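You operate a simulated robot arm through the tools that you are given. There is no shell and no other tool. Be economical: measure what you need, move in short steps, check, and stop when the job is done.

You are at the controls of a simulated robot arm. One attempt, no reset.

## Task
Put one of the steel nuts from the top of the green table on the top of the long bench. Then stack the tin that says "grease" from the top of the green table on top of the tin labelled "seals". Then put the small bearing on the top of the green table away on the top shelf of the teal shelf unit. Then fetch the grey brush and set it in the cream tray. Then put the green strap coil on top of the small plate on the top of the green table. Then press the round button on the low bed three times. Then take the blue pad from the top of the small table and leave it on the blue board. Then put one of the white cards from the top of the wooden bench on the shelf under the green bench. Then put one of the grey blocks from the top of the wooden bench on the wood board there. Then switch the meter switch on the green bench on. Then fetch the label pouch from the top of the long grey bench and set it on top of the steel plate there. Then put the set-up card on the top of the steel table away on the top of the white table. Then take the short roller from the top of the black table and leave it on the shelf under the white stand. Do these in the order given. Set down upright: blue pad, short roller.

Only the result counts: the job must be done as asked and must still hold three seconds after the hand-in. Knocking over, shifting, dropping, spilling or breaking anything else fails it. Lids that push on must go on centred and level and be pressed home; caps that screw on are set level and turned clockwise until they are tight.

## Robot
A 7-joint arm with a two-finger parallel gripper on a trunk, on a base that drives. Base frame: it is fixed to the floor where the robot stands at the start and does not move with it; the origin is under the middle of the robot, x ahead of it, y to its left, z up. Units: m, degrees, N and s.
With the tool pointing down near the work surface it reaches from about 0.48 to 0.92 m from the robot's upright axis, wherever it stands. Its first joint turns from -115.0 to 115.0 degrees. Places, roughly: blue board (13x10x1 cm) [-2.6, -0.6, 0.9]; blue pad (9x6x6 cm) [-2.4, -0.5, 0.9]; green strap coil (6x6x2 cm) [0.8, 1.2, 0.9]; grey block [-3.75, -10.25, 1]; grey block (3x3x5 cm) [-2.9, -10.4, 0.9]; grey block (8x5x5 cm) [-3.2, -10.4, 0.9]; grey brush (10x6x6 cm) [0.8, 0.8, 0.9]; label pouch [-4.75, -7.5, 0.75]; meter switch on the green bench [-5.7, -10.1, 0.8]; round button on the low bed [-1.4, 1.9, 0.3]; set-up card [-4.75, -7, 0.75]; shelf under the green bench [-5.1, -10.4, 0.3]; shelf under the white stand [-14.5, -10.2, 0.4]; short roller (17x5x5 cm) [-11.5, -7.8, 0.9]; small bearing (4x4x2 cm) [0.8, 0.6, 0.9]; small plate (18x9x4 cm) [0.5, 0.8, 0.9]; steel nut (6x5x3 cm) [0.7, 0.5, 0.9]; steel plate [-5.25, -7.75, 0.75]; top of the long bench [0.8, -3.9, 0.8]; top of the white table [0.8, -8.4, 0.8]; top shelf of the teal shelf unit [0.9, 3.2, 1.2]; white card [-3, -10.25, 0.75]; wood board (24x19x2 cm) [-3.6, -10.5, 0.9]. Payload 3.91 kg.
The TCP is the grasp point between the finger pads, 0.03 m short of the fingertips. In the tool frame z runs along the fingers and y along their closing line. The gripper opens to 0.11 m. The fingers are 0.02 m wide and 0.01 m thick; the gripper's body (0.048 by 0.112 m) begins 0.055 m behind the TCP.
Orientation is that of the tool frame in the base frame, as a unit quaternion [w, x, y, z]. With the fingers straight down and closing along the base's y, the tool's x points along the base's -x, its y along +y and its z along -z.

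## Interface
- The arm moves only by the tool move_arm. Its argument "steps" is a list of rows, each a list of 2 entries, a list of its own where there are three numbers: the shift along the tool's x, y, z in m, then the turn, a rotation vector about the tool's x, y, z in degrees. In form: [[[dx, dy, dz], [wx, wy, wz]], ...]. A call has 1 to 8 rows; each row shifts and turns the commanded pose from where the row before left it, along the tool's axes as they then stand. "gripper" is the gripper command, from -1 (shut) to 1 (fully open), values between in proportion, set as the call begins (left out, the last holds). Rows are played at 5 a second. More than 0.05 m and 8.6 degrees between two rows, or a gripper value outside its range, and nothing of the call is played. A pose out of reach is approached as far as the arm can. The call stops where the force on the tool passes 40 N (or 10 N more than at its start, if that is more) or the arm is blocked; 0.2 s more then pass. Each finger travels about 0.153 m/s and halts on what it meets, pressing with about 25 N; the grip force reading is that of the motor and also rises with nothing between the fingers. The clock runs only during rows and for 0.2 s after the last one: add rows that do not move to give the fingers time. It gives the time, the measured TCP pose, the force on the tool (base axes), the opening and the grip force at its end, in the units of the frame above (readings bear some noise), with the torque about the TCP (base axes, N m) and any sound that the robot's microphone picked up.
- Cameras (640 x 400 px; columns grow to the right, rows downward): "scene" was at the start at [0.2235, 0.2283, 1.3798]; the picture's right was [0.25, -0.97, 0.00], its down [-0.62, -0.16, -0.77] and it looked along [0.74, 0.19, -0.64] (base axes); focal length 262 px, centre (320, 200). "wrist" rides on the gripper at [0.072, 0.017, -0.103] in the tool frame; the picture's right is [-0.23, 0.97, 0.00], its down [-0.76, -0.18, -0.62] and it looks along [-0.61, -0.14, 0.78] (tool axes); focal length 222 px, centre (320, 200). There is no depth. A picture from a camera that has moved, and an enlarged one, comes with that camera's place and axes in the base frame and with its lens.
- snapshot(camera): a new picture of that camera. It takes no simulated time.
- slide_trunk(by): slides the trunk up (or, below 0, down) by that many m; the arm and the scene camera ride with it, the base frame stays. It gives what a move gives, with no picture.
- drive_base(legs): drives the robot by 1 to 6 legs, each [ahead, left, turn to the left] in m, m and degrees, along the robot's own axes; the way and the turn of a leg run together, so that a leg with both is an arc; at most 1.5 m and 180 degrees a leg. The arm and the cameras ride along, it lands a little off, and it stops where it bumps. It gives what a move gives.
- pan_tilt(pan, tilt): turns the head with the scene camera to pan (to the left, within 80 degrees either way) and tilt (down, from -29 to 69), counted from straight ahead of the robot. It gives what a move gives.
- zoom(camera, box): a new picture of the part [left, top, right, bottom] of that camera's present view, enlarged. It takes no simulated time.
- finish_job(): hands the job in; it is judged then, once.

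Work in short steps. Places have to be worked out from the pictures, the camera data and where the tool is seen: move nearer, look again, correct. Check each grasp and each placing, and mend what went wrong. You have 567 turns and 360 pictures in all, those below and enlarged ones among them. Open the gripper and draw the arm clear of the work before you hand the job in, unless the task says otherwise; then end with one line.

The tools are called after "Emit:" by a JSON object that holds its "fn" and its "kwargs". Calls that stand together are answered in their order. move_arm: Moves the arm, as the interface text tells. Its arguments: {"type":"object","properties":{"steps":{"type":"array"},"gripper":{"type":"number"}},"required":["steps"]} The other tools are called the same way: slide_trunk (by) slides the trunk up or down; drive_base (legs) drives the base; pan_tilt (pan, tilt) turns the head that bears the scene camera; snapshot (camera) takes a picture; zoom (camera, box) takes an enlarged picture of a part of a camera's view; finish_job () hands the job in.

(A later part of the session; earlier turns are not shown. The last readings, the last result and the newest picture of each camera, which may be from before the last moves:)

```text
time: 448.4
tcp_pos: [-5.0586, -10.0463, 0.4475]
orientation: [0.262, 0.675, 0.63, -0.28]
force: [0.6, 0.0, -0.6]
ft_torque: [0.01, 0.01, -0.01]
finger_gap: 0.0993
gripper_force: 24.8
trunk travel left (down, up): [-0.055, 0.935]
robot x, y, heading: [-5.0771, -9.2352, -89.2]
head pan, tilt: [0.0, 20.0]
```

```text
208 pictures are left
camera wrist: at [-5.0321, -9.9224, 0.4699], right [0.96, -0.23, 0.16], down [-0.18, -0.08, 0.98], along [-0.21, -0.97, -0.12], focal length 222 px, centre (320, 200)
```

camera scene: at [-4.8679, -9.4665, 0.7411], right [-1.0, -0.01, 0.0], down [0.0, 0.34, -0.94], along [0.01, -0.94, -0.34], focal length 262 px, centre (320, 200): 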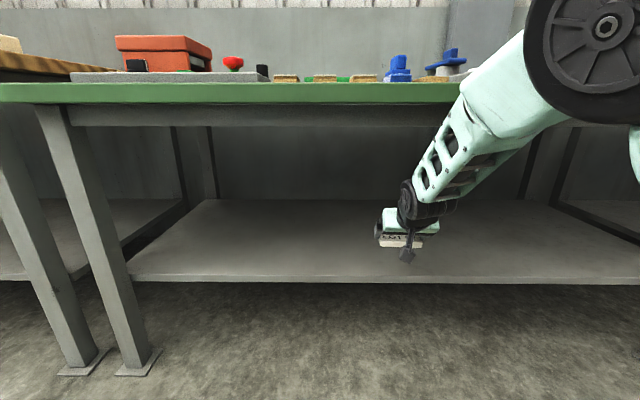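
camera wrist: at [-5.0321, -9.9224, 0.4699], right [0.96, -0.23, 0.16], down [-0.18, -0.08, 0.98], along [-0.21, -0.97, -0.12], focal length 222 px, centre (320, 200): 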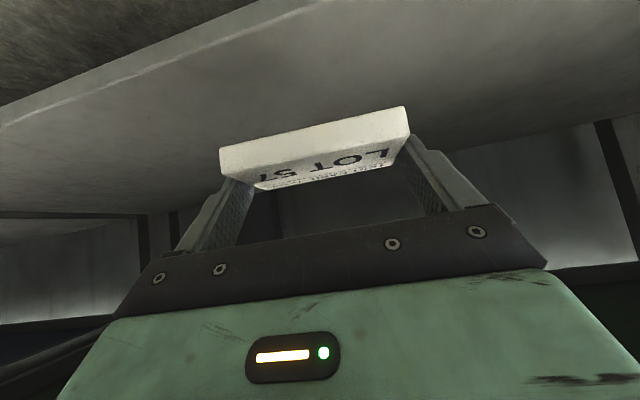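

Shelf edge: y≈−10.04, z≈0.323. Move 6 cm forward, then lower.

Emit:
{"fn": "move_arm", "kwargs": {"steps": [[[-0.021, 0.002, 0.021], [0, 0, 0]], [[-0.021, 0.002, 0.021], [0, 0, 0]], [[0.02, 0, 0.02], [0, 0, 0]], [[0.02, 0, 0.02], [0, 0, 0]]]}}

Emit:
{"fn": "snapshot", "kwargs": {"camera": "scene"}}

Emit:
{"fn": "snapshot", "kwargs": {"camera": "wrist"}}

```text
time: 449.4
tcp_pos: [-5.057, -10.1055, 0.3913]
orientation: [0.261, 0.675, 0.63, -0.28]
force: [0.1, 0.2, 0.2]
ft_torque: [0.01, 0.02, 0.04]
finger_gap: 0.0991
gripper_force: 25.0
trunk travel left (down, up): [-0.055, 0.935]
robot x, y, heading: [-5.0732, -9.2329, -89.5]
head pan, tilt: [0.0, 20.0]
```

```text
207 pictures are left
camera scene: at [-4.8679, -9.4665, 0.7412], right [-1.0, -0.01, 0.0], down [0.0, 0.34, -0.94], along [0.01, -0.94, -0.34], focal length 262 px, centre (320, 200)
```

scene: 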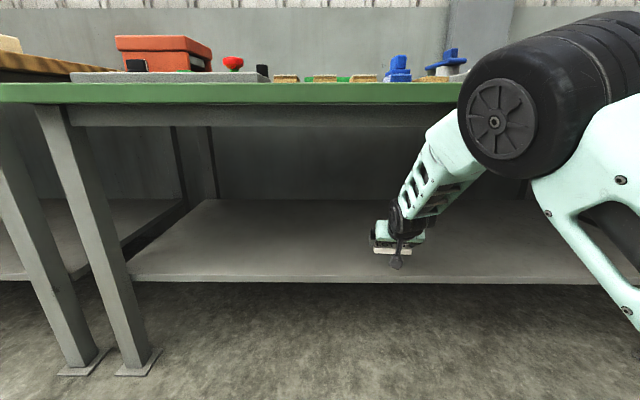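

```text
206 pictures are left
camera wrist: at [-5.0318, -9.9823, 0.414], right [0.96, -0.23, 0.16], down [-0.18, -0.08, 0.98], along [-0.21, -0.97, -0.12], focal length 222 px, centre (320, 200)
```

wrist: 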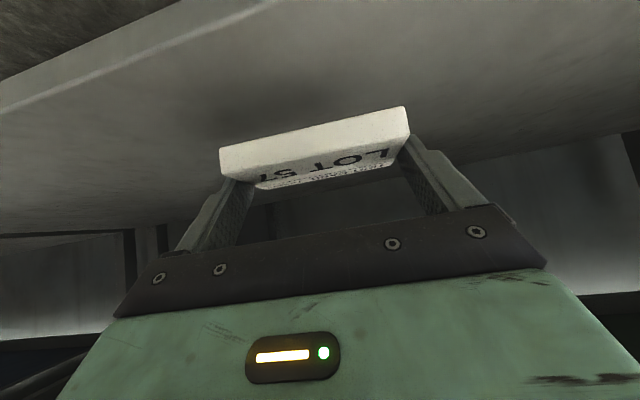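

Emit:
{"fn": "move_arm", "kwargs": {"steps": [[[0.007, 0, 0.007], [0, 0, 0]], [[0.006, 0, 0.006], [0, 0, 0]], [[0.004, 0, 0.004], [0, 0, 0]]]}}

Emit:
{"fn": "move_arm", "kwargs": {"steps": [[[0.002, 0, 0.002], [0, 0, 0]], [[0.002, 0, 0.002], [0, 0, 0]]]}}

Emit:
{"fn": "zoom", "kwargs": {"camera": "scene", "box": [330, 180, 470, 300]}}

```text
time: 450.2
tcp_pos: [-5.0594, -10.1056, 0.3671]
orientation: [0.261, 0.675, 0.631, -0.28]
force: [-0.1, 0.1, -0.6]
ft_torque: [0.01, -0.03, -0.01]
finger_gap: 0.0989
gripper_force: 25.8
trunk travel left (down, up): [-0.055, 0.935]
robot x, y, heading: [-5.0743, -9.2363, -89.2]
head pan, tilt: [0.0, 20.0]
```

```text
time: 450.8
tcp_pos: [-5.0586, -10.1053, 0.3601]
orientation: [0.262, 0.675, 0.631, -0.28]
force: [0.1, 0.3, -1.2]
ft_torque: [-0.02, -0.01, 0.03]
finger_gap: 0.0991
gripper_force: 24.7
trunk travel left (down, up): [-0.055, 0.935]
robot x, y, heading: [-5.0765, -9.2362, -89.2]
head pan, tilt: [0.0, 20.0]
```

```text
3.33 times, centred on (400, 240) of scene
camera zoom: at [-4.8679, -9.4665, 0.7411], right [-1.0, -0.01, 0.0], down [0.0, 0.34, -0.94], along [0.01, -0.94, -0.34], focal length 872 px, centre (53, 67)
```

zoom: 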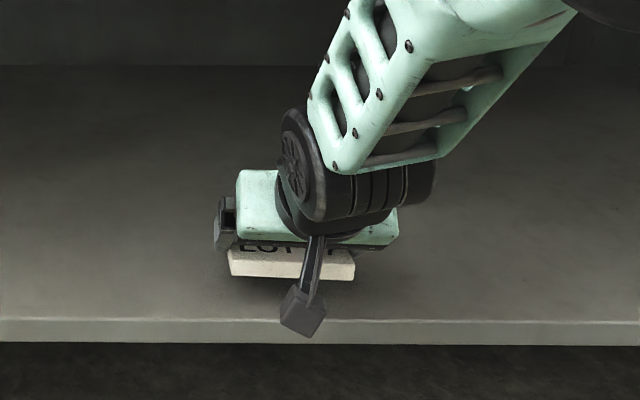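

Emit:
{"fn": "move_arm", "kwargs": {"steps": [[[0.0015, 0, 0.0015], [0, 0, 0]], [[0.0015, 0, 0.0015], [0, 0, 0]]]}}

Emit:
{"fn": "move_arm", "kwargs": {"steps": [[[0.0015, 0, 0.0015], [0, 0, 0]]]}}

Emit:
{"fn": "move_arm", "kwargs": {"steps": [[[0.0015, 0, 0.0015], [0, 0, 0]]]}}

Emit:
{"fn": "move_arm", "kwargs": {"steps": [[[0.0015, 0, 0.0015], [0, 0, 0]]]}}

```text
time: 451.4
tcp_pos: [-5.0582, -10.1061, 0.3573]
orientation: [0.261, 0.675, 0.63, -0.28]
force: [-0.4, 0.7, -1.2]
ft_torque: [0.01, -0.03, 0.03]
finger_gap: 0.099
gripper_force: 25.0
trunk travel left (down, up): [-0.055, 0.935]
robot x, y, heading: [-5.0762, -9.2377, -89.2]
head pan, tilt: [0.0, 20.0]
```

```text
time: 451.8
tcp_pos: [-5.0575, -10.1058, 0.3536]
orientation: [0.262, 0.675, 0.631, -0.281]
force: [-0.4, -0.7, -0.5]
ft_torque: [0.01, 0.0, 0.01]
finger_gap: 0.0988
gripper_force: 25.0
trunk travel left (down, up): [-0.055, 0.935]
robot x, y, heading: [-5.0754, -9.2371, -89.3]
head pan, tilt: [0.0, 20.0]
```

```text
time: 452.2
tcp_pos: [-5.0581, -10.1061, 0.3508]
orientation: [0.262, 0.675, 0.63, -0.281]
force: [0.0, 0.5, -0.6]
ft_torque: [0.01, 0.01, 0.0]
finger_gap: 0.0992
gripper_force: 24.6
trunk travel left (down, up): [-0.055, 0.935]
robot x, y, heading: [-5.0768, -9.2372, -89.2]
head pan, tilt: [0.0, 20.0]
```

```text
time: 452.6
tcp_pos: [-5.0583, -10.1057, 0.35]
orientation: [0.262, 0.675, 0.63, -0.28]
force: [0.0, 0.4, 0.2]
ft_torque: [0.04, 0.01, -0.02]
finger_gap: 0.0989
gripper_force: 25.3
trunk travel left (down, up): [-0.055, 0.935]
robot x, y, heading: [-5.0728, -9.2369, -89.5]
head pan, tilt: [0.0, 20.0]
```

Emit:
{"fn": "move_arm", "kwargs": {"steps": [[[0.0015, 0, 0.0015], [0, 0, 0]]]}}

Emit:
{"fn": "move_arm", "kwargs": {"steps": [[[0.0015, 0, 0.0015], [0, 0, 0]]]}}

Emit:
{"fn": "snapshot", "kwargs": {"camera": "wrist"}}

```text
time: 453.0
tcp_pos: [-5.0578, -10.1059, 0.3482]
orientation: [0.262, 0.675, 0.63, -0.281]
force: [-0.5, 0.3, -0.8]
ft_torque: [0.01, -0.04, -0.01]
finger_gap: 0.0992
gripper_force: 25.0
trunk travel left (down, up): [-0.055, 0.935]
robot x, y, heading: [-5.077, -9.2383, -89.2]
head pan, tilt: [0.0, 20.0]
```

```text
time: 453.4
tcp_pos: [-5.0576, -10.1065, 0.3453]
orientation: [0.262, 0.676, 0.629, -0.281]
force: [0.3, 0.0, 0.0]
ft_torque: [0.03, -0.01, -0.03]
finger_gap: 0.0987
gripper_force: 25.2
trunk travel left (down, up): [-0.055, 0.935]
robot x, y, heading: [-5.0724, -9.232, -89.3]
head pan, tilt: [0.0, 20.0]
```

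```text
204 pictures are left
camera wrist: at [-5.0321, -9.9823, 0.3689], right [0.96, -0.23, 0.16], down [-0.18, -0.08, 0.98], along [-0.21, -0.97, -0.12], focal length 222 px, centre (320, 200)
```

wrist: 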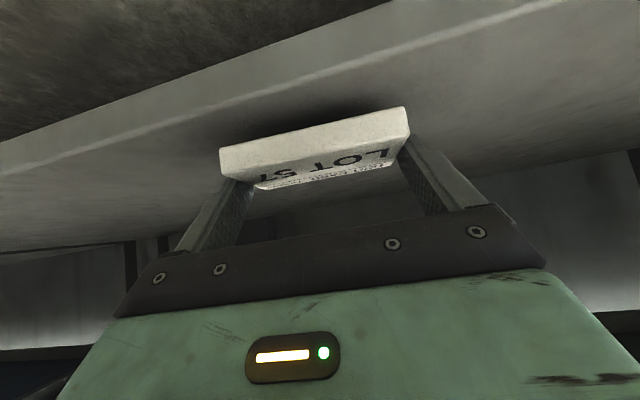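

Shelf is lower than thought (≈0.29–0.30) and the card may be too near the front edge; move 6 cm deeper.

Emit:
{"fn": "move_arm", "kwargs": {"steps": [[[-0.021, 0.002, 0.021], [0, 0, 0]], [[-0.021, 0.002, 0.021], [0, 0, 0]], [[0, 0, 0], [0, 0, 0]]]}}

Emit:
{"fn": "snapshot", "kwargs": {"camera": "scene"}}

Emit:
{"fn": "snapshot", "kwargs": {"camera": "wrist"}}

```text
time: 454.2
tcp_pos: [-5.0588, -10.1663, 0.345]
orientation: [0.262, 0.675, 0.631, -0.28]
force: [-0.6, -0.1, -0.5]
ft_torque: [0.0, 0.05, 0.03]
finger_gap: 0.0991
gripper_force: 25.3
trunk travel left (down, up): [-0.055, 0.935]
robot x, y, heading: [-5.0757, -9.2352, -89.0]
head pan, tilt: [0.0, 20.0]
```

```text
203 pictures are left
camera scene: at [-4.8679, -9.4665, 0.7411], right [-1.0, -0.01, 0.0], down [0.0, 0.34, -0.94], along [0.01, -0.94, -0.34], focal length 262 px, centre (320, 200)
```

scene: 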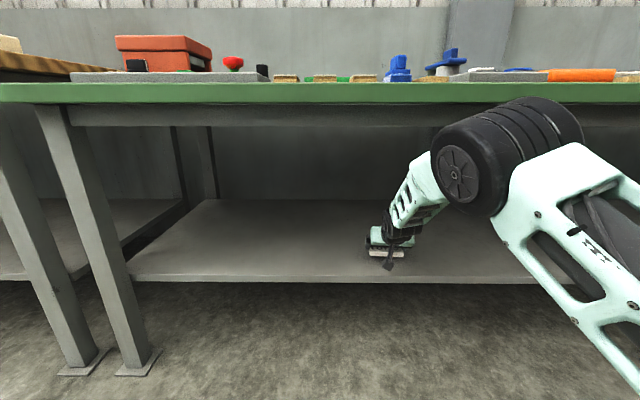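

```text
202 pictures are left
camera wrist: at [-5.0324, -10.0417, 0.3684], right [0.96, -0.23, 0.16], down [-0.18, -0.08, 0.98], along [-0.21, -0.97, -0.12], focal length 222 px, centre (320, 200)
```

wrist: 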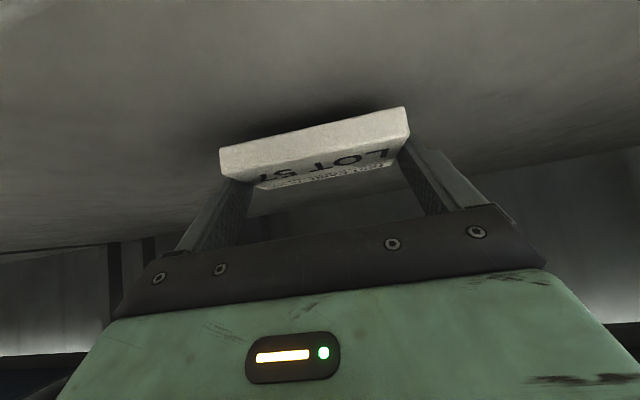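

Card is now well inside. Lower to contact.

Emit:
{"fn": "move_arm", "kwargs": {"steps": [[[0.003, 0, 0.003], [0, 0, 0]], [[0.003, 0, 0.003], [0, 0, 0]]]}}

Emit:
{"fn": "move_arm", "kwargs": {"steps": [[[0.003, 0, 0.003], [0, 0, 0]], [[0.002, 0, 0.002], [0, 0, 0]]]}}

Emit:
{"fn": "snapshot", "kwargs": {"camera": "wrist"}}

```text
time: 454.8
tcp_pos: [-5.0591, -10.165, 0.3367]
orientation: [0.261, 0.675, 0.63, -0.281]
force: [-1.1, 0.2, 0.0]
ft_torque: [0.01, 0.02, -0.01]
finger_gap: 0.0989
gripper_force: 24.9
trunk travel left (down, up): [-0.055, 0.935]
robot x, y, heading: [-5.0729, -9.2378, -89.0]
head pan, tilt: [0.0, 20.0]
```

```text
time: 455.4
tcp_pos: [-5.0581, -10.1657, 0.3307]
orientation: [0.262, 0.674, 0.631, -0.28]
force: [-0.6, -0.3, 0.4]
ft_torque: [0.03, -0.01, -0.02]
finger_gap: 0.0989
gripper_force: 24.8
trunk travel left (down, up): [-0.055, 0.935]
robot x, y, heading: [-5.0741, -9.2371, -89.4]
head pan, tilt: [0.0, 20.0]
```

```text
201 pictures are left
camera wrist: at [-5.0323, -10.0416, 0.3537], right [0.96, -0.23, 0.16], down [-0.18, -0.08, 0.98], along [-0.21, -0.97, -0.12], focal length 222 px, centre (320, 200)
```

wrist: 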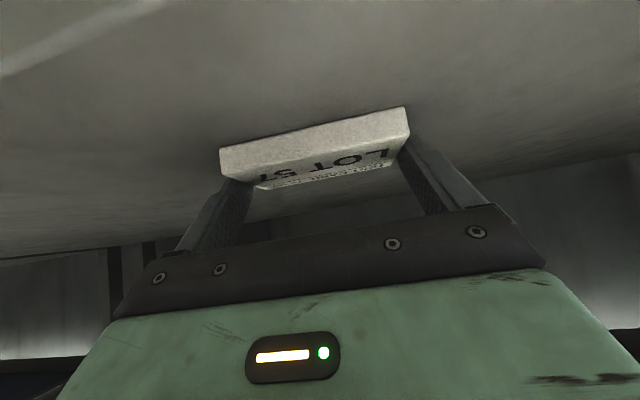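

Emit:
{"fn": "move_arm", "kwargs": {"steps": [[[0.0015, 0, 0.0015], [0, 0, 0]]]}}

Emit:
{"fn": "move_arm", "kwargs": {"steps": [[[0.0015, 0, 0.0015], [0, 0, 0]]]}}

Emit:
{"fn": "move_arm", "kwargs": {"steps": [[[0.0015, 0, 0.0015], [0, 0, 0]]]}}

Emit:
{"fn": "move_arm", "kwargs": {"steps": [[[0.0015, 0, 0.0015], [0, 0, 0]]]}}

```text
time: 455.8
tcp_pos: [-5.0573, -10.1661, 0.3316]
orientation: [0.263, 0.675, 0.629, -0.281]
force: [-0.2, 3.8, 10.3]
ft_torque: [0.35, 0.08, 0.0]
finger_gap: 0.0991
gripper_force: 24.4
trunk travel left (down, up): [-0.055, 0.935]
robot x, y, heading: [-5.0739, -9.234, -89.1]
head pan, tilt: [0.0, 20.0]
```

```text
time: 456.2
tcp_pos: [-5.0584, -10.1674, 0.3304]
orientation: [0.265, 0.674, 0.629, -0.282]
force: [-0.1, 6.6, 23.0]
ft_torque: [0.17, 0.1, -0.03]
finger_gap: 0.0991
gripper_force: 25.4
trunk travel left (down, up): [-0.055, 0.935]
robot x, y, heading: [-5.0777, -9.2378, -89.4]
head pan, tilt: [0.0, 20.0]
```

```text
time: 456.6
tcp_pos: [-5.058, -10.1672, 0.3285]
orientation: [0.265, 0.674, 0.629, -0.283]
force: [0.6, 3.5, 31.1]
ft_torque: [-0.48, 0.41, -0.18]
finger_gap: 0.0994
gripper_force: 25.0
trunk travel left (down, up): [-0.055, 0.935]
robot x, y, heading: [-5.0719, -9.2366, -89.1]
head pan, tilt: [0.0, 20.0]
```

```text
time: 457.0
tcp_pos: [-5.0587, -10.1694, 0.3275]
orientation: [0.266, 0.673, 0.629, -0.283]
force: [0.3, 1.6, 10.8]
ft_torque: [0.24, 0.13, 0.0]
finger_gap: 0.099
gripper_force: 24.7
trunk travel left (down, up): [-0.055, 0.935]
robot x, y, heading: [-5.0747, -9.2327, -89.2]
head pan, tilt: [0.0, 20.0]
stopped in row 1: the force on the tool passed its limit (the readings are from after the stop); the commanded pose is now the measured one
```

Contact. Release, lift a little, and check.

Emit:
{"fn": "move_arm", "kwargs": {"steps": [[[0, 0, 0], [0, 0, 0]], [[0, 0, 0], [0, 0, 0]], [[-0.007, 0, -0.007], [0, 0, 0]], [[-0.02, 0, -0.02], [0, 0, 0]], [[-0.02, 0, -0.02], [0, 0, 0]]], "gripper": 1}}

Emit:
{"fn": "snapshot", "kwargs": {"camera": "wrist"}}

Emit:
{"fn": "snapshot", "kwargs": {"camera": "scene"}}

```text
time: 458.2
tcp_pos: [-5.0576, -10.1654, 0.3917]
orientation: [0.264, 0.674, 0.63, -0.282]
force: [0.3, 0.0, 0.0]
ft_torque: [-0.04, -0.04, 0.0]
finger_gap: 0.1101
gripper_force: 0.1
trunk travel left (down, up): [-0.055, 0.935]
robot x, y, heading: [-5.0759, -9.235, -89.3]
head pan, tilt: [0.0, 20.0]
```

```text
200 pictures are left
camera wrist: at [-5.0321, -10.042, 0.4152], right [0.96, -0.23, 0.16], down [-0.18, -0.08, 0.98], along [-0.21, -0.97, -0.12], focal length 222 px, centre (320, 200)
```

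wrist: 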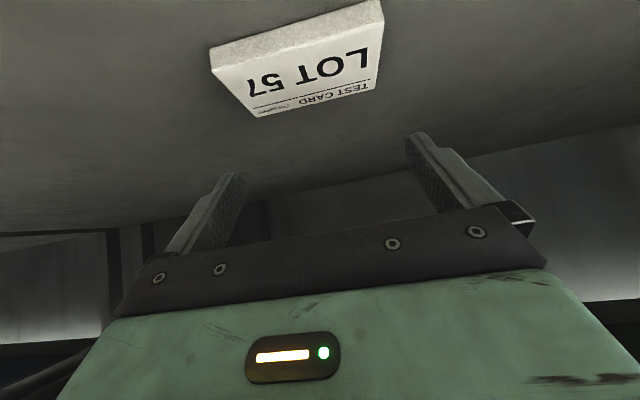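

```text
199 pictures are left
camera scene: at [-4.868, -9.4665, 0.741], right [-1.0, -0.01, 0.0], down [0.0, 0.34, -0.94], along [0.01, -0.94, -0.34], focal length 262 px, centre (320, 200)
```

scene: 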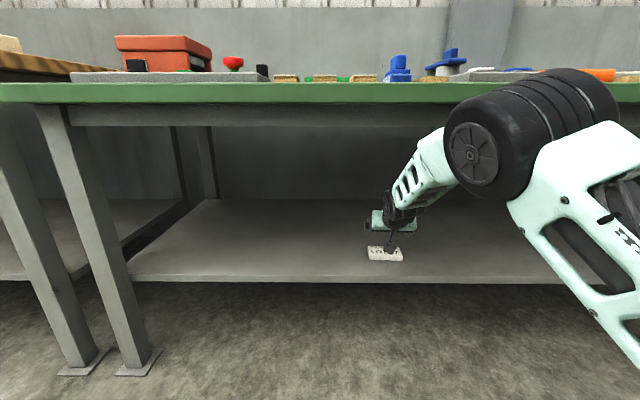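

Card is flat on the shelf. Back out with the base, raise the trunk and restore the tool to vertical.

Emit:
{"fn": "drive_base", "kwargs": {"legs": [[-0.5, 0, 0]]}}

Emit:
{"fn": "slide_trunk", "kwargs": {"by": 0.4}}

Emit:
{"fn": "slide_trunk", "kwargs": {"by": 0.27}}

Emit:
{"fn": "move_arm", "kwargs": {"steps": [[[-0.025, 0, -0.025], [0, 7.5, 0]], [[0, 0, 0], [0, 7.5, 0]], [[0, 0, 0], [0, 7.5, 0]], [[0, 0, 0], [0, 7.5, 0]], [[0, 0, 0], [0, 7.5, 0]], [[0, 0, 0], [0, 7.5, -4.0]]]}}

Emit:
{"fn": "pan_tilt", "kwargs": {"pan": -30, "tilt": 35}}

Emit:
{"fn": "snapshot", "kwargs": {"camera": "scene"}}

```text
time: 461.1
tcp_pos: [-5.0607, -9.6705, 0.3921]
orientation: [0.265, 0.673, 0.631, -0.282]
force: [-1.1, 0.1, -0.8]
ft_torque: [0.0, -0.01, -0.02]
finger_gap: 0.11
gripper_force: 0.1
trunk travel left (down, up): [-0.055, 0.935]
robot x, y, heading: [-5.0844, -8.7386, -89.0]
head pan, tilt: [0.0, 20.0]
```

```text
time: 465.0
tcp_pos: [-5.0597, -9.6719, 0.7935]
orientation: [0.265, 0.673, 0.63, -0.282]
force: [-0.6, 0.0, 0.5]
ft_torque: [0.02, -0.01, -0.01]
finger_gap: 0.11
gripper_force: 0.0
trunk travel left (down, up): [-0.455, 0.535]
robot x, y, heading: [-5.0824, -8.7432, -89.0]
head pan, tilt: [0.0, 20.0]
```

```text
time: 467.7
tcp_pos: [-5.0615, -9.6719, 1.0632]
orientation: [0.265, 0.673, 0.631, -0.281]
force: [-0.7, -0.5, 0.1]
ft_torque: [0.0, -0.02, -0.02]
finger_gap: 0.1099
gripper_force: 0.0
trunk travel left (down, up): [-0.725, 0.265]
robot x, y, heading: [-5.0799, -8.741, -89.1]
head pan, tilt: [0.0, 20.0]
```

```text
time: 469.1
tcp_pos: [-5.0595, -9.6532, 1.0971]
orientation: [0.003, 0.705, 0.71, -0.004]
force: [0.2, -0.4, -0.3]
ft_torque: [0.05, 0.0, 0.01]
finger_gap: 0.11
gripper_force: 0.1
out of reach, approached as far as the arm can: row 6
trunk travel left (down, up): [-0.725, 0.265]
robot x, y, heading: [-5.0819, -8.742, -89.2]
head pan, tilt: [0.0, 20.0]
```

```text
time: 470.1
tcp_pos: [-5.0597, -9.6523, 1.0969]
orientation: [0.002, 0.705, 0.709, -0.004]
force: [-0.5, 0.3, -0.4]
ft_torque: [-0.01, 0.0, 0.02]
finger_gap: 0.1097
gripper_force: 0.0
trunk travel left (down, up): [-0.725, 0.265]
robot x, y, heading: [-5.079, -8.7388, -88.9]
head pan, tilt: [-30.0, 35.0]
```

```text
198 pictures are left
camera scene: at [-4.9186, -8.9548, 1.3873], right [-0.87, 0.48, 0.0], down [0.28, 0.5, -0.82], along [-0.4, -0.72, -0.57], focal length 262 px, centre (320, 200)
```

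scene: 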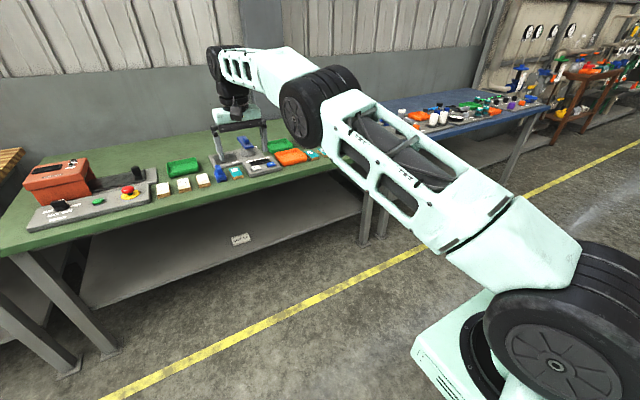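

Card done. Next the grey block. Retract the arm and go to the wooden bench around x≈−3.45.

Emit:
{"fn": "move_arm", "kwargs": {"steps": [[[0.045, 0, 0], [0, 0, 0]], [[0.045, 0, 0], [0, 0, 0]], [[0.045, 0, 0], [0, 0, 0]], [[0.045, 0, 0], [0, 0, 0]], [[0.045, 0, 0], [0, 0, 0]], [[0.045, 0, -0.02], [0, 0, 0]], [[0.045, 0, -0.02], [0, 0, 0]], [[0.045, 0, -0.01], [0, 0, 0]]]}}

Emit:
{"fn": "drive_base", "kwargs": {"legs": [[0, 1.0, -0.8], [0, 0.62, 0], [0.72, 0, 0]]}}

Emit:
{"fn": "pan_tilt", "kwargs": {"pan": 0, "tilt": 40}}

Emit:
{"fn": "snapshot", "kwargs": {"camera": "scene"}}

Emit:
{"fn": "snapshot", "kwargs": {"camera": "wrist"}}

```text
time: 471.9
tcp_pos: [-5.0626, -9.2914, 1.1427]
orientation: [0.002, 0.705, 0.709, -0.004]
force: [0.1, -0.6, -0.7]
ft_torque: [0.04, 0.02, -0.03]
finger_gap: 0.1099
gripper_force: 0.0
trunk travel left (down, up): [-0.725, 0.265]
robot x, y, heading: [-5.0819, -8.7399, -89.1]
head pan, tilt: [-30.0, 35.0]
```

```text
time: 483.7
tcp_pos: [-3.4599, -10.013, 1.1433]
orientation: [0.002, 0.714, 0.7, -0.005]
force: [0.4, 0.3, 0.5]
ft_torque: [0.02, -0.02, 0.0]
finger_gap: 0.1101
gripper_force: 0.1
trunk travel left (down, up): [-0.725, 0.265]
robot x, y, heading: [-3.4672, -9.4638, -90.3]
head pan, tilt: [-30.0, 35.0]
```

```text
time: 484.6
tcp_pos: [-3.4587, -10.0142, 1.1426]
orientation: [0.002, 0.713, 0.701, -0.005]
force: [-0.4, -1.0, -0.7]
ft_torque: [0.0, -0.01, 0.02]
finger_gap: 0.1099
gripper_force: 0.1
trunk travel left (down, up): [-0.725, 0.265]
robot x, y, heading: [-3.4668, -9.4618, -90.4]
head pan, tilt: [0.0, 40.0]
```

```text
197 pictures are left
camera scene: at [-3.2637, -9.6896, 1.3797], right [-1.0, 0.01, 0.0], down [0.0, 0.64, -0.77], along [-0.01, -0.77, -0.64], focal length 262 px, centre (320, 200)
```

scene: 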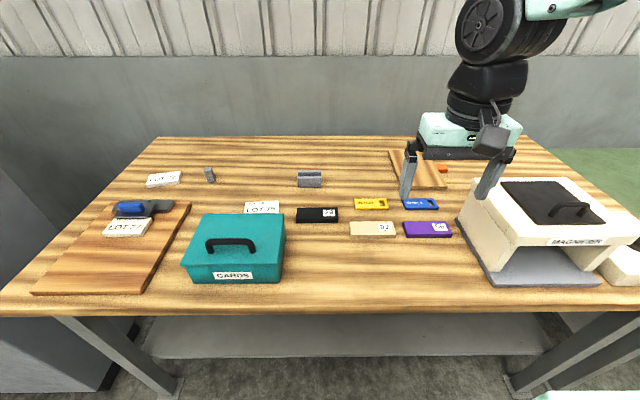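

```text
196 pictures are left
camera wrist: at [-3.4399, -9.9402, 1.247], right [0.97, -0.24, 0.0], down [-0.19, -0.75, 0.63], along [-0.16, -0.61, -0.78], focal length 222 px, centre (320, 200)
```

wrist: 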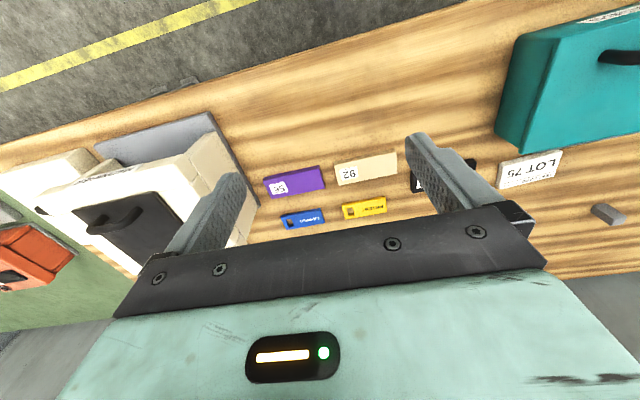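

Emit:
{"fn": "drive_base", "kwargs": {"legs": [[0.15, 0, 0.3]]}}

Emit:
{"fn": "move_arm", "kwargs": {"steps": [[[0.0, 0.045, 0], [0, 0, 0]], [[0, 0.045, 0], [0, 0, 0]], [[0, 0.045, 0], [0, 0, 0]], [[-0.01, 0.045, 0], [0, 0, 0]], [[-0.04, 0.02, 0], [0, 0, 0]], [[-0.045, 0, 0], [0, 0, 0]], [[-0.045, 0, 0], [0, 0, 0]], [[-0.04, 0, 0], [0, 0, 0]]]}}

Emit:
{"fn": "snapshot", "kwargs": {"camera": "wrist"}}

Emit:
{"fn": "snapshot", "kwargs": {"camera": "scene"}}

```text
time: 486.0
tcp_pos: [-3.4563, -10.1642, 1.1428]
orientation: [0.001, 0.712, 0.703, -0.004]
force: [0.0, 1.2, 0.2]
ft_torque: [0.03, -0.01, 0.0]
finger_gap: 0.1099
gripper_force: 0.1
trunk travel left (down, up): [-0.725, 0.265]
robot x, y, heading: [-3.4688, -9.6126, -89.7]
head pan, tilt: [0.0, 40.0]
```

```text
time: 487.8
tcp_pos: [-3.2581, -10.3464, 1.1433]
orientation: [0.002, 0.711, 0.703, -0.004]
force: [-0.5, 0.0, 0.6]
ft_torque: [-0.01, -0.02, -0.03]
finger_gap: 0.1101
gripper_force: 0.0
trunk travel left (down, up): [-0.725, 0.265]
robot x, y, heading: [-3.4659, -9.6123, -90.3]
head pan, tilt: [0.0, 40.0]
```

```text
195 pictures are left
camera wrist: at [-3.2396, -10.2725, 1.2487], right [0.97, -0.24, 0.0], down [-0.18, -0.75, 0.63], along [-0.15, -0.61, -0.78], focal length 222 px, centre (320, 200)
```

wrist: 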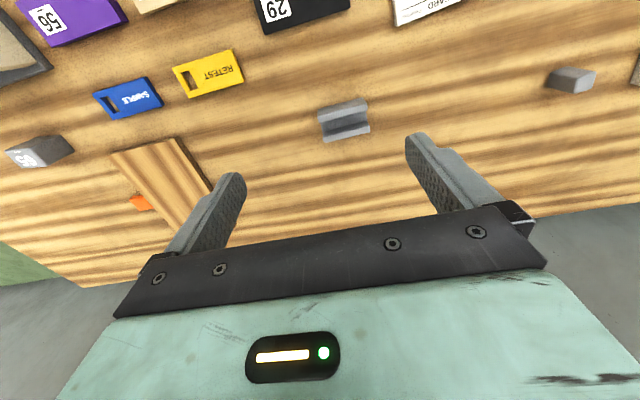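

```text
194 pictures are left
camera scene: at [-3.2628, -9.8382, 1.3798], right [-1.0, 0.0, 0.0], down [0.0, 0.64, -0.77], along [0.0, -0.77, -0.64], focal length 262 px, centre (320, 200)
```

scene: 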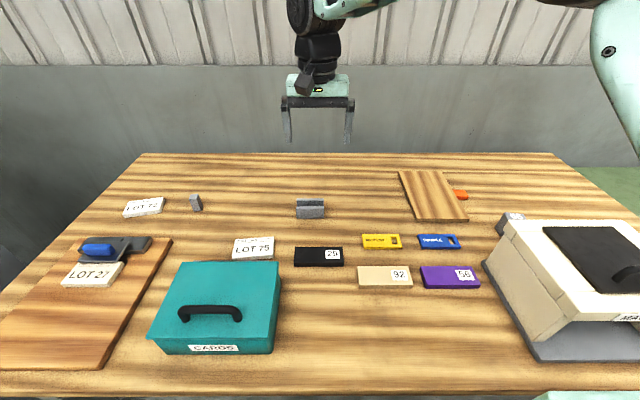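

Emit:
{"fn": "zoom", "kwargs": {"camera": "wrist", "box": [300, 80, 390, 160]}}

Emit:
{"fn": "zoom", "kwargs": {"camera": "scene", "box": [260, 160, 500, 240]}}

```text
5.00 times, centred on (345, 120) of wrist
camera zoom: at [-3.2396, -10.2725, 1.2487], right [0.97, -0.24, 0.0], down [-0.18, -0.75, 0.63], along [-0.15, -0.61, -0.78], focal length 1111 px, centre (195, 600)
```

zoom: 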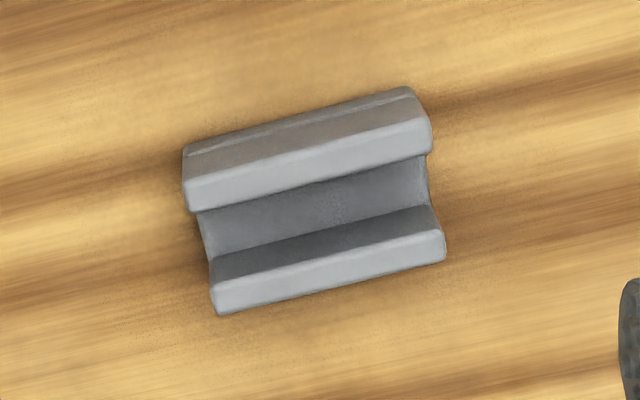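

```text
2.67 times, centred on (380, 200) of scene
camera zoom: at [-3.2628, -9.8382, 1.3798], right [-1.0, 0.0, 0.0], down [0.0, 0.64, -0.77], along [0.0, -0.77, -0.64], focal length 698 px, centre (160, 200)
```

zoom: 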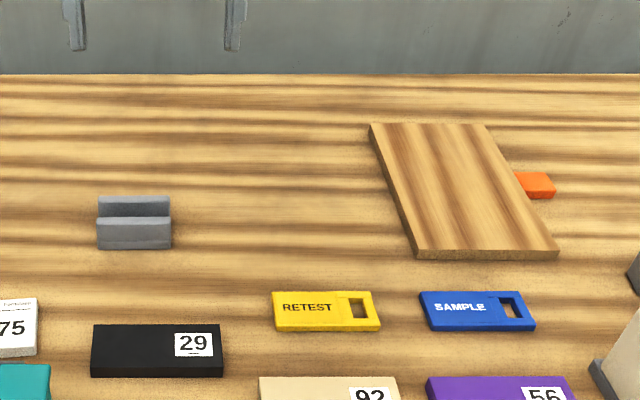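

V-block centre ≈(-3.232,-10.403), aligned with x. Move over and descend.

Emit:
{"fn": "move_arm", "kwargs": {"steps": [[[-0.029, 0.013, 0], [0, 0, 0]], [[-0.028, 0.013, 0], [0, 0, 0]], [[0, 0, 0.045], [0, 0, 0]], [[0, 0, 0.045], [0, 0, 0]], [[0, 0, 0.045], [0, 0, 0]], [[0, 0, 0.045], [0, 0, 0]], [[0, 0, 0.03], [0, 0, 0]]]}}

Emit:
{"fn": "snapshot", "kwargs": {"camera": "wrist"}}

```text
time: 489.4
tcp_pos: [-3.2329, -10.4057, 0.934]
orientation: [0.002, 0.711, 0.703, -0.004]
force: [0.2, 0.3, -0.8]
ft_torque: [-0.03, -0.01, -0.01]
finger_gap: 0.11
gripper_force: 0.0
trunk travel left (down, up): [-0.725, 0.265]
robot x, y, heading: [-3.4656, -9.6101, -90.1]
head pan, tilt: [0.0, 40.0]
```

```text
191 pictures are left
camera wrist: at [-3.2145, -10.3311, 1.0377], right [0.97, -0.24, 0.0], down [-0.18, -0.75, 0.63], along [-0.15, -0.61, -0.78], focal length 222 px, centre (320, 200)
```

wrist: 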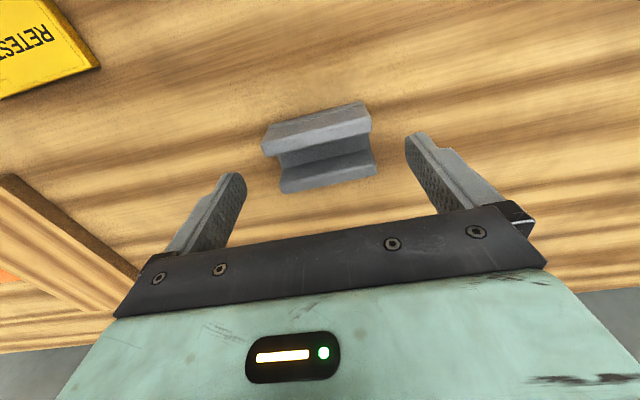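

Emit:
{"fn": "move_arm", "kwargs": {"steps": [[[0.003, 0.002, 0.025], [0, 0, 0]], [[0, 0, 0.02], [0, 0, 0]], [[0, 0, 0], [0, 0, 0]]]}}

Emit:
{"fn": "move_arm", "kwargs": {"steps": [[[0, 0, 0], [0, 0, 0]], [[0, 0, 0], [0, 0, 0]], [[0, 0, 0], [0, 0, 0]]], "gripper": -1}}

Emit:
{"fn": "move_arm", "kwargs": {"steps": [[[0, 0, -0.03], [0, 0, 0]], [[0, 0, -0.045], [0, 0, 0]], [[0, 0, -0.045], [0, 0, 0]]]}}

Emit:
{"fn": "snapshot", "kwargs": {"camera": "wrist"}}

```text
time: 490.2
tcp_pos: [-3.2317, -10.4035, 0.8887]
orientation: [0.002, 0.712, 0.703, -0.004]
force: [-0.8, -0.3, -0.5]
ft_torque: [0.0, 0.05, -0.04]
finger_gap: 0.1101
gripper_force: 0.0
trunk travel left (down, up): [-0.725, 0.265]
robot x, y, heading: [-3.4676, -9.614, -90.2]
head pan, tilt: [0.0, 40.0]
```

```text
time: 491.0
tcp_pos: [-3.2315, -10.4031, 0.888]
orientation: [0.002, 0.712, 0.703, -0.005]
force: [0.2, 0.3, -0.9]
ft_torque: [0.0, -0.03, 0.03]
finger_gap: 0.0799
gripper_force: 24.7
trunk travel left (down, up): [-0.725, 0.265]
robot x, y, heading: [-3.4631, -9.6124, -90.3]
head pan, tilt: [0.0, 40.0]
```

```text
time: 491.8
tcp_pos: [-3.2322, -10.4025, 1.0085]
orientation: [0.001, 0.711, 0.703, -0.004]
force: [0.2, -1.0, -0.7]
ft_torque: [0.03, 0.01, 0.0]
finger_gap: 0.0799
gripper_force: 25.2
trunk travel left (down, up): [-0.725, 0.265]
robot x, y, heading: [-3.4666, -9.6152, -90.3]
head pan, tilt: [0.0, 40.0]
```

```text
190 pictures are left
camera wrist: at [-3.2135, -10.3278, 1.1129], right [0.97, -0.24, 0.0], down [-0.18, -0.75, 0.63], along [-0.15, -0.61, -0.78], focal length 222 px, centre (320, 200)
```

wrist: 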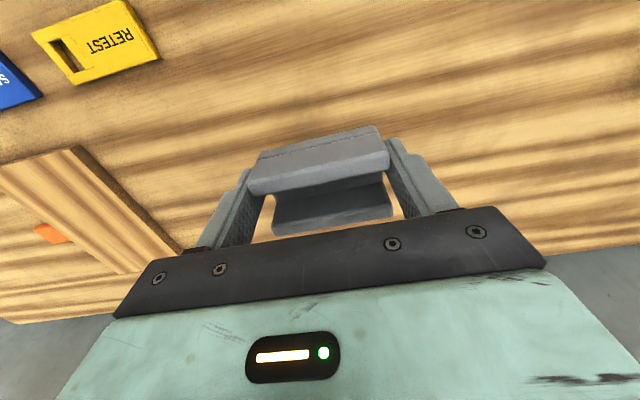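

Held. Carry to the wood board centre ≈(-3.61,-10.46).

Emit:
{"fn": "move_arm", "kwargs": {"steps": [[[-0.007, -0.0465, 0], [0, 0, 0]], [[-0.007, -0.0465, 0], [0, 0, 0]], [[-0.007, -0.0465, 0], [0, 0, 0]], [[-0.007, -0.0465, 0], [0, 0, 0]], [[-0.007, -0.0465, 0], [0, 0, 0]], [[-0.006, -0.0465, 0], [0, 0, 0]], [[-0.006, -0.0465, 0], [0, 0, 0]], [[-0.006, -0.0465, 0], [0, 0, 0]]]}}

Emit:
{"fn": "snapshot", "kwargs": {"camera": "wrist"}}

Emit:
{"fn": "snapshot", "kwargs": {"camera": "scene"}}

```text
time: 493.6
tcp_pos: [-3.6026, -10.4517, 1.0129]
orientation: [0.003, 0.711, 0.704, -0.005]
force: [1.1, 0.5, 0.3]
ft_torque: [0.02, 0.08, 0.01]
finger_gap: 0.0802
gripper_force: 25.6
trunk travel left (down, up): [-0.725, 0.265]
robot x, y, heading: [-3.4674, -9.6116, -90.2]
head pan, tilt: [0.0, 40.0]
```

```text
189 pictures are left
camera wrist: at [-3.5842, -10.377, 1.1161], right [0.97, -0.24, 0.0], down [-0.18, -0.75, 0.63], along [-0.15, -0.61, -0.78], focal length 222 px, centre (320, 200)
```

wrist: 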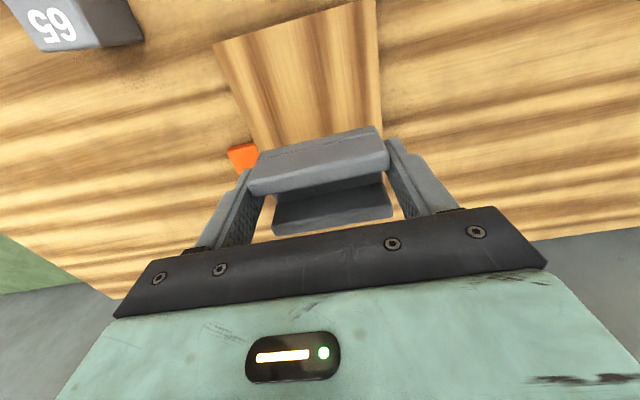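

```text
188 pictures are left
camera scene: at [-3.2622, -9.8386, 1.3797], right [-1.0, 0.0, 0.0], down [0.0, 0.64, -0.77], along [0.0, -0.77, -0.64], focal length 262 px, centre (320, 200)
```

scene: 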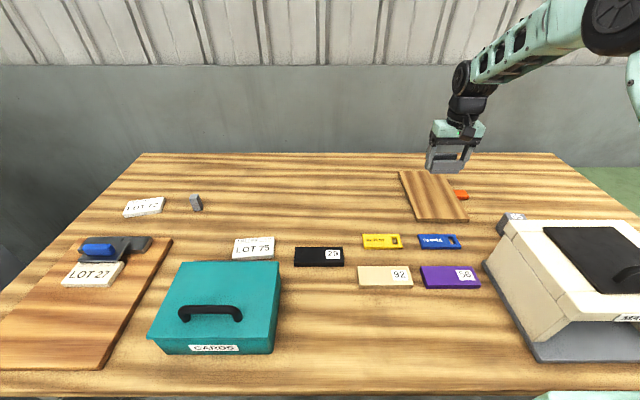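

Emit:
{"fn": "move_arm", "kwargs": {"steps": [[[-0.008, -0.006, 0.03], [0, 0, 0]], [[0, 0, 0.04], [0, 0, 0]], [[0, 0, 0.02], [0, 0, 0]], [[0, 0, 0], [0, 0, 0]]]}}

Emit:
{"fn": "zoom", "kwargs": {"camera": "scene", "box": [380, 130, 500, 230]}}

```text
time: 494.6
tcp_pos: [-3.6104, -10.4612, 0.9218]
orientation: [0.002, 0.712, 0.702, -0.004]
force: [0.1, 0.0, -1.0]
ft_torque: [0.01, 0.01, 0.0]
finger_gap: 0.0798
gripper_force: 25.0
trunk travel left (down, up): [-0.725, 0.265]
robot x, y, heading: [-3.4661, -9.6117, -90.0]
head pan, tilt: [0.0, 40.0]
```

```text
4.00 times, centred on (440, 180) of scene
camera zoom: at [-3.2629, -9.8387, 1.3797], right [-1.0, 0.0, 0.0], down [0.0, 0.64, -0.77], along [0.0, -0.77, -0.64], focal length 1046 px, centre (-160, 280)
```

zoom: 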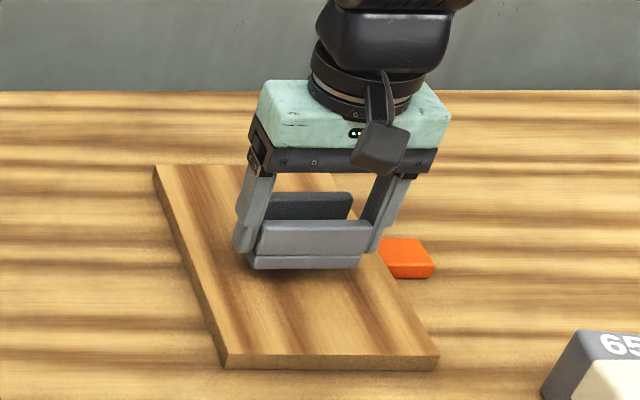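

Emit:
{"fn": "move_arm", "kwargs": {"steps": [[[0, 0.006, 0.004], [0, 0, 0]], [[0, 0, 0.004], [0, 0, 0]], [[0, 0, 0.002], [0, 0, 0]]]}}

Emit:
{"fn": "move_arm", "kwargs": {"steps": [[[0, 0, 0.002], [0, 0, 0]]]}}

Emit:
{"fn": "move_arm", "kwargs": {"steps": [[[0, 0, 0.002], [0, 0, 0]]]}}

Emit:
{"fn": "move_arm", "kwargs": {"steps": [[[0, 0, 0.002], [0, 0, 0]]]}}

```text
time: 495.4
tcp_pos: [-3.6044, -10.4593, 0.9109]
orientation: [0.001, 0.711, 0.703, -0.005]
force: [0.1, 0.2, -0.5]
ft_torque: [0.02, -0.01, -0.04]
finger_gap: 0.0798
gripper_force: 25.6
trunk travel left (down, up): [-0.725, 0.265]
robot x, y, heading: [-3.4666, -9.6105, -90.0]
head pan, tilt: [0.0, 40.0]
```

```text
time: 495.8
tcp_pos: [-3.6051, -10.4596, 0.9096]
orientation: [0.002, 0.711, 0.703, -0.004]
force: [-0.5, -0.9, -1.3]
ft_torque: [0.02, 0.02, -0.02]
finger_gap: 0.0799
gripper_force: 24.8
trunk travel left (down, up): [-0.725, 0.265]
robot x, y, heading: [-3.4664, -9.6128, -89.8]
head pan, tilt: [0.0, 40.0]
```

```text
time: 496.2
tcp_pos: [-3.6048, -10.4594, 0.9068]
orientation: [0.002, 0.712, 0.703, -0.004]
force: [-0.8, -0.1, -1.2]
ft_torque: [0.03, 0.01, -0.01]
finger_gap: 0.0796
gripper_force: 24.8
trunk travel left (down, up): [-0.725, 0.265]
robot x, y, heading: [-3.4669, -9.6108, -90.2]
head pan, tilt: [0.0, 40.0]
```

```text
time: 496.6
tcp_pos: [-3.6064, -10.4591, 0.9042]
orientation: [0.001, 0.711, 0.703, -0.004]
force: [0.1, -0.7, -1.1]
ft_torque: [0.01, 0.03, 0.0]
finger_gap: 0.0798
gripper_force: 24.9
trunk travel left (down, up): [-0.725, 0.265]
robot x, y, heading: [-3.4663, -9.6151, -90.0]
head pan, tilt: [0.0, 40.0]
```

Emit:
{"fn": "move_arm", "kwargs": {"steps": [[[0, 0, 0.002], [0, 0, 0]]]}}

Emit:
{"fn": "move_arm", "kwargs": {"steps": [[[0, 0, 0.002], [0, 0, 0]]]}}

Emit:
{"fn": "move_arm", "kwargs": {"steps": [[[0, 0, 0.0015], [0, 0, 0]]]}}

```text
time: 497.0
tcp_pos: [-3.6045, -10.4592, 0.9043]
orientation: [0.002, 0.711, 0.703, -0.005]
force: [-0.5, 2.2, 7.1]
ft_torque: [0.1, -0.29, 0.05]
finger_gap: 0.0796
gripper_force: 25.0
trunk travel left (down, up): [-0.725, 0.265]
robot x, y, heading: [-3.4679, -9.6122, -90.0]
head pan, tilt: [0.0, 40.0]
```

```text
time: 497.4
tcp_pos: [-3.6042, -10.4598, 0.9039]
orientation: [0.004, 0.711, 0.703, -0.006]
force: [-0.5, 4.1, 22.1]
ft_torque: [0.28, -0.29, 0.14]
finger_gap: 0.0799
gripper_force: 25.3
trunk travel left (down, up): [-0.725, 0.265]
robot x, y, heading: [-3.4647, -9.6141, -90.0]
head pan, tilt: [0.0, 40.0]
```

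```text
time: 497.8
tcp_pos: [-3.605, -10.4604, 0.9014]
orientation: [0.003, 0.711, 0.703, -0.006]
force: [-0.4, 0.3, 23.3]
ft_torque: [0.05, -0.3, 0.16]
finger_gap: 0.0799
gripper_force: 25.1
trunk travel left (down, up): [-0.725, 0.265]
robot x, y, heading: [-3.4634, -9.6124, -90.2]
head pan, tilt: [0.0, 40.0]
```

Emit:
{"fn": "move_arm", "kwargs": {"steps": [[[0, 0, 0], [0, 0, 0]], [[0, 0, 0], [0, 0, 0]], [[0, 0, -0.03], [0, 0, 0]], [[0, 0, -0.045], [0, 0, 0]], [[0, 0, -0.045], [0, 0, 0]], [[0, 0, -0.045], [0, 0, 0]], [[0, 0, -0.045], [0, 0, 0]]], "gripper": 0.85}}

Emit:
{"fn": "zoom", "kwargs": {"camera": "scene", "box": [380, 130, 500, 230]}}

```text
time: 499.4
tcp_pos: [-3.6048, -10.4577, 1.1101]
orientation: [0.002, 0.711, 0.703, -0.004]
force: [-0.5, 0.3, 0.1]
ft_torque: [0.02, -0.05, 0.0]
finger_gap: 0.1017
gripper_force: 0.1
trunk travel left (down, up): [-0.725, 0.265]
robot x, y, heading: [-3.4674, -9.6123, -90.2]
head pan, tilt: [0.0, 40.0]
```

```text
4.00 times, centred on (440, 180) of scene
camera zoom: at [-3.2629, -9.839, 1.3796], right [-1.0, 0.0, 0.0], down [0.0, 0.64, -0.77], along [0.0, -0.77, -0.64], focal length 1046 px, centre (-160, 280)
```

zoom: 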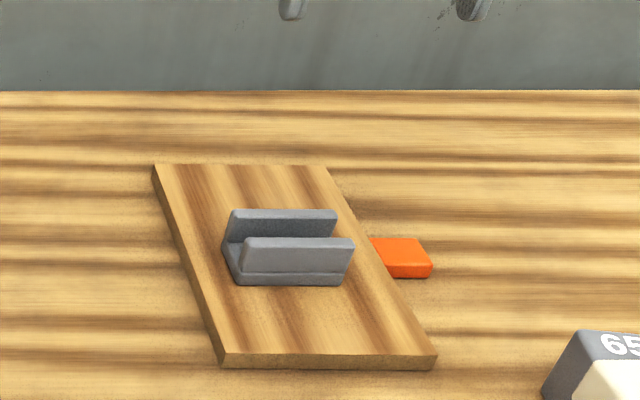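

Block placed. Now the meter switch on the green bench (~(-5.7,-10.1)).

Emit:
{"fn": "move_arm", "kwargs": {"steps": [[[0.045, 0, 0], [0, 0, 0]], [[0.045, 0, 0], [0, 0, 0]], [[0.045, 0, 0], [0, 0, 0]], [[0.045, 0, 0], [0, 0, 0]], [[0.045, 0, 0], [0, 0, 0]], [[0.045, 0, 0], [0, 0, 0]], [[0.045, 0, 0], [0, 0, 0]]], "gripper": -1}}

Emit:
{"fn": "drive_base", "kwargs": {"legs": [[-0.25, 0, 0], [0, -1.2, 0], [0, -0.9, 0]]}}

Emit:
{"fn": "pan_tilt", "kwargs": {"pan": 0, "tilt": 45}}

Emit:
{"fn": "snapshot", "kwargs": {"camera": "scene"}}

```text
time: 501.0
tcp_pos: [-3.6013, -10.1439, 1.104]
orientation: [0.002, 0.712, 0.703, -0.005]
force: [0.0, -0.1, -0.8]
ft_torque: [0.03, 0.01, 0.01]
finger_gap: 0.0002
gripper_force: 25.2
trunk travel left (down, up): [-0.725, 0.265]
robot x, y, heading: [-3.4665, -9.6161, -89.9]
head pan, tilt: [0.0, 40.0]
```

```text
time: 512.8
tcp_pos: [-5.6881, -9.9165, 1.1052]
orientation: [0.003, 0.707, 0.707, -0.005]
force: [-0.3, 0.8, 0.1]
ft_torque: [-0.05, 0.01, 0.0]
finger_gap: 0.0001
gripper_force: 25.2
trunk travel left (down, up): [-0.725, 0.265]
robot x, y, heading: [-5.5612, -9.3886, -89.3]
head pan, tilt: [0.0, 40.0]
```

```text
time: 513.5
tcp_pos: [-5.687, -9.9165, 1.1049]
orientation: [0.002, 0.707, 0.707, -0.004]
force: [-0.2, 0.0, 0.6]
ft_torque: [0.0, 0.01, -0.01]
finger_gap: 0.0002
gripper_force: 24.9
trunk travel left (down, up): [-0.725, 0.265]
robot x, y, heading: [-5.5549, -9.3893, -89.4]
head pan, tilt: [0.0, 45.0]
```

```text
185 pictures are left
camera scene: at [-5.3527, -9.605, 1.3725], right [-1.0, -0.01, 0.0], down [-0.01, 0.71, -0.71], along [0.01, -0.71, -0.71], focal length 262 px, centre (320, 200)
```

scene: 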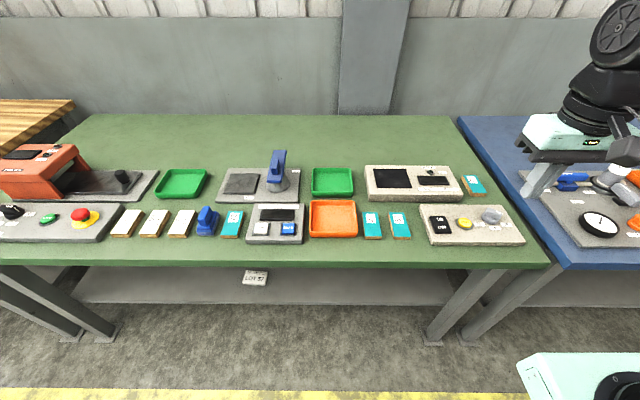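

Emit:
{"fn": "zoom", "kwargs": {"camera": "scene", "box": [350, 150, 540, 260]}}

Emit:
{"fn": "zoom", "kwargs": {"camera": "scene", "box": [205, 140, 365, 260]}}

```text
3.37 times, centred on (445, 205) of scene
camera zoom: at [-5.3527, -9.605, 1.3725], right [-1.0, -0.01, 0.0], down [-0.01, 0.71, -0.71], along [0.01, -0.71, -0.71], focal length 881 px, centre (-101, 183)
```

zoom: 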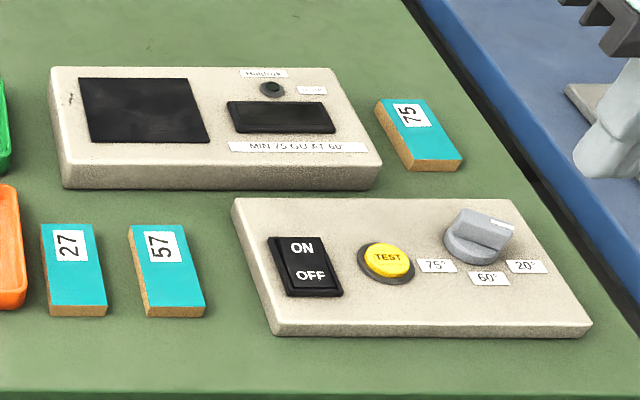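

```text
3.33 times, centred on (285, 200) of scene
camera zoom: at [-5.3527, -9.605, 1.3725], right [-1.0, -0.01, 0.0], down [-0.01, 0.71, -0.71], along [0.01, -0.71, -0.71], focal length 872 px, centre (437, 200)
```

zoom: 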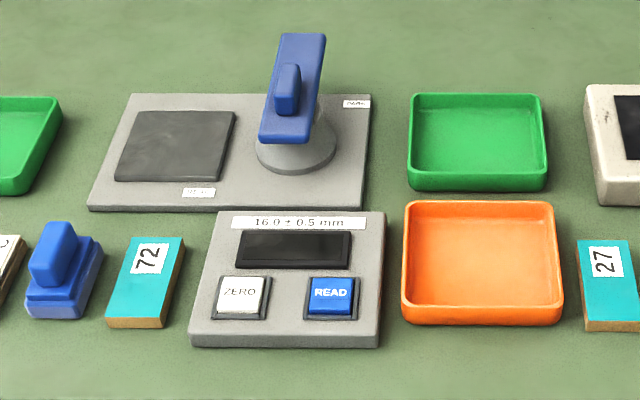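

The meter switch is the ON/OFF rocker near (-5.67,-10.07). Move the closed fingers toward it and view with the wrist camera.

Emit:
{"fn": "move_arm", "kwargs": {"steps": [[[-0.04, 0.005, 0], [0, 0, 0]], [[-0.04, 0.005, 0], [0, 0, 0]], [[-0.04, 0.005, 0.02], [0, 0, 0]], [[-0.03, 0, 0.03], [0, 0, 0]], [[0, 0, 0.04], [0, 0, 0]]]}}

Emit:
{"fn": "snapshot", "kwargs": {"camera": "wrist"}}

```text
time: 514.7
tcp_pos: [-5.6714, -10.0671, 1.0176]
orientation: [0.003, 0.707, 0.707, -0.005]
force: [-0.4, -0.1, 0.6]
ft_torque: [0.0, 0.0, 0.01]
finger_gap: 0.0
gripper_force: 25.2
trunk travel left (down, up): [-0.725, 0.265]
robot x, y, heading: [-5.5642, -9.3838, -89.4]
head pan, tilt: [0.0, 45.0]
```

```text
182 pictures are left
camera wrist: at [-5.654, -9.9928, 1.1223], right [0.97, -0.23, 0.0], down [-0.18, -0.76, 0.63], along [-0.14, -0.61, -0.78], focal length 222 px, centre (320, 200)
```

wrist: 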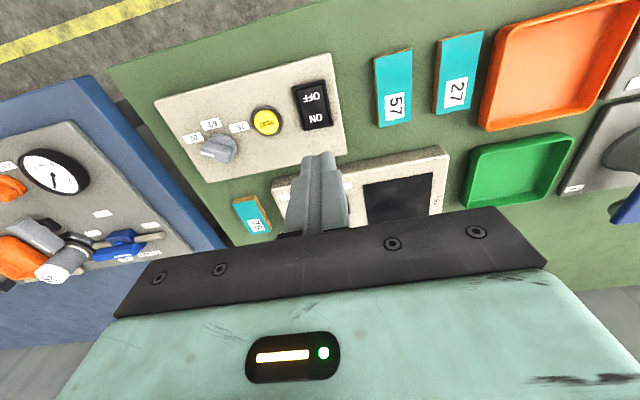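

Emit:
{"fn": "zoom", "kwargs": {"camera": "wrist", "box": [280, 70, 350, 140]}}

```text
5.71 times, centred on (315, 105) of wrist
camera zoom: at [-5.654, -9.9928, 1.1223], right [0.97, -0.23, 0.0], down [-0.18, -0.76, 0.63], along [-0.14, -0.61, -0.78], focal length 1269 px, centre (349, 743)
```

zoom: 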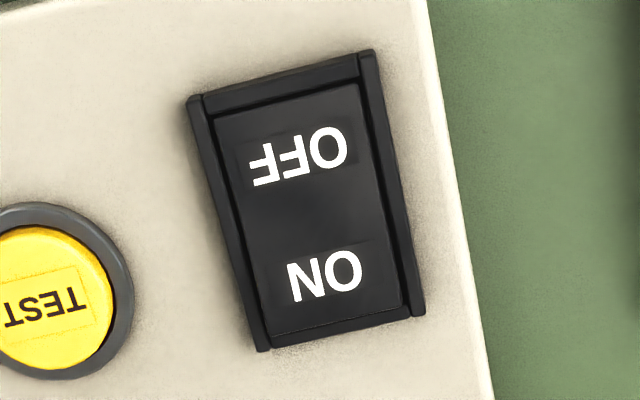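

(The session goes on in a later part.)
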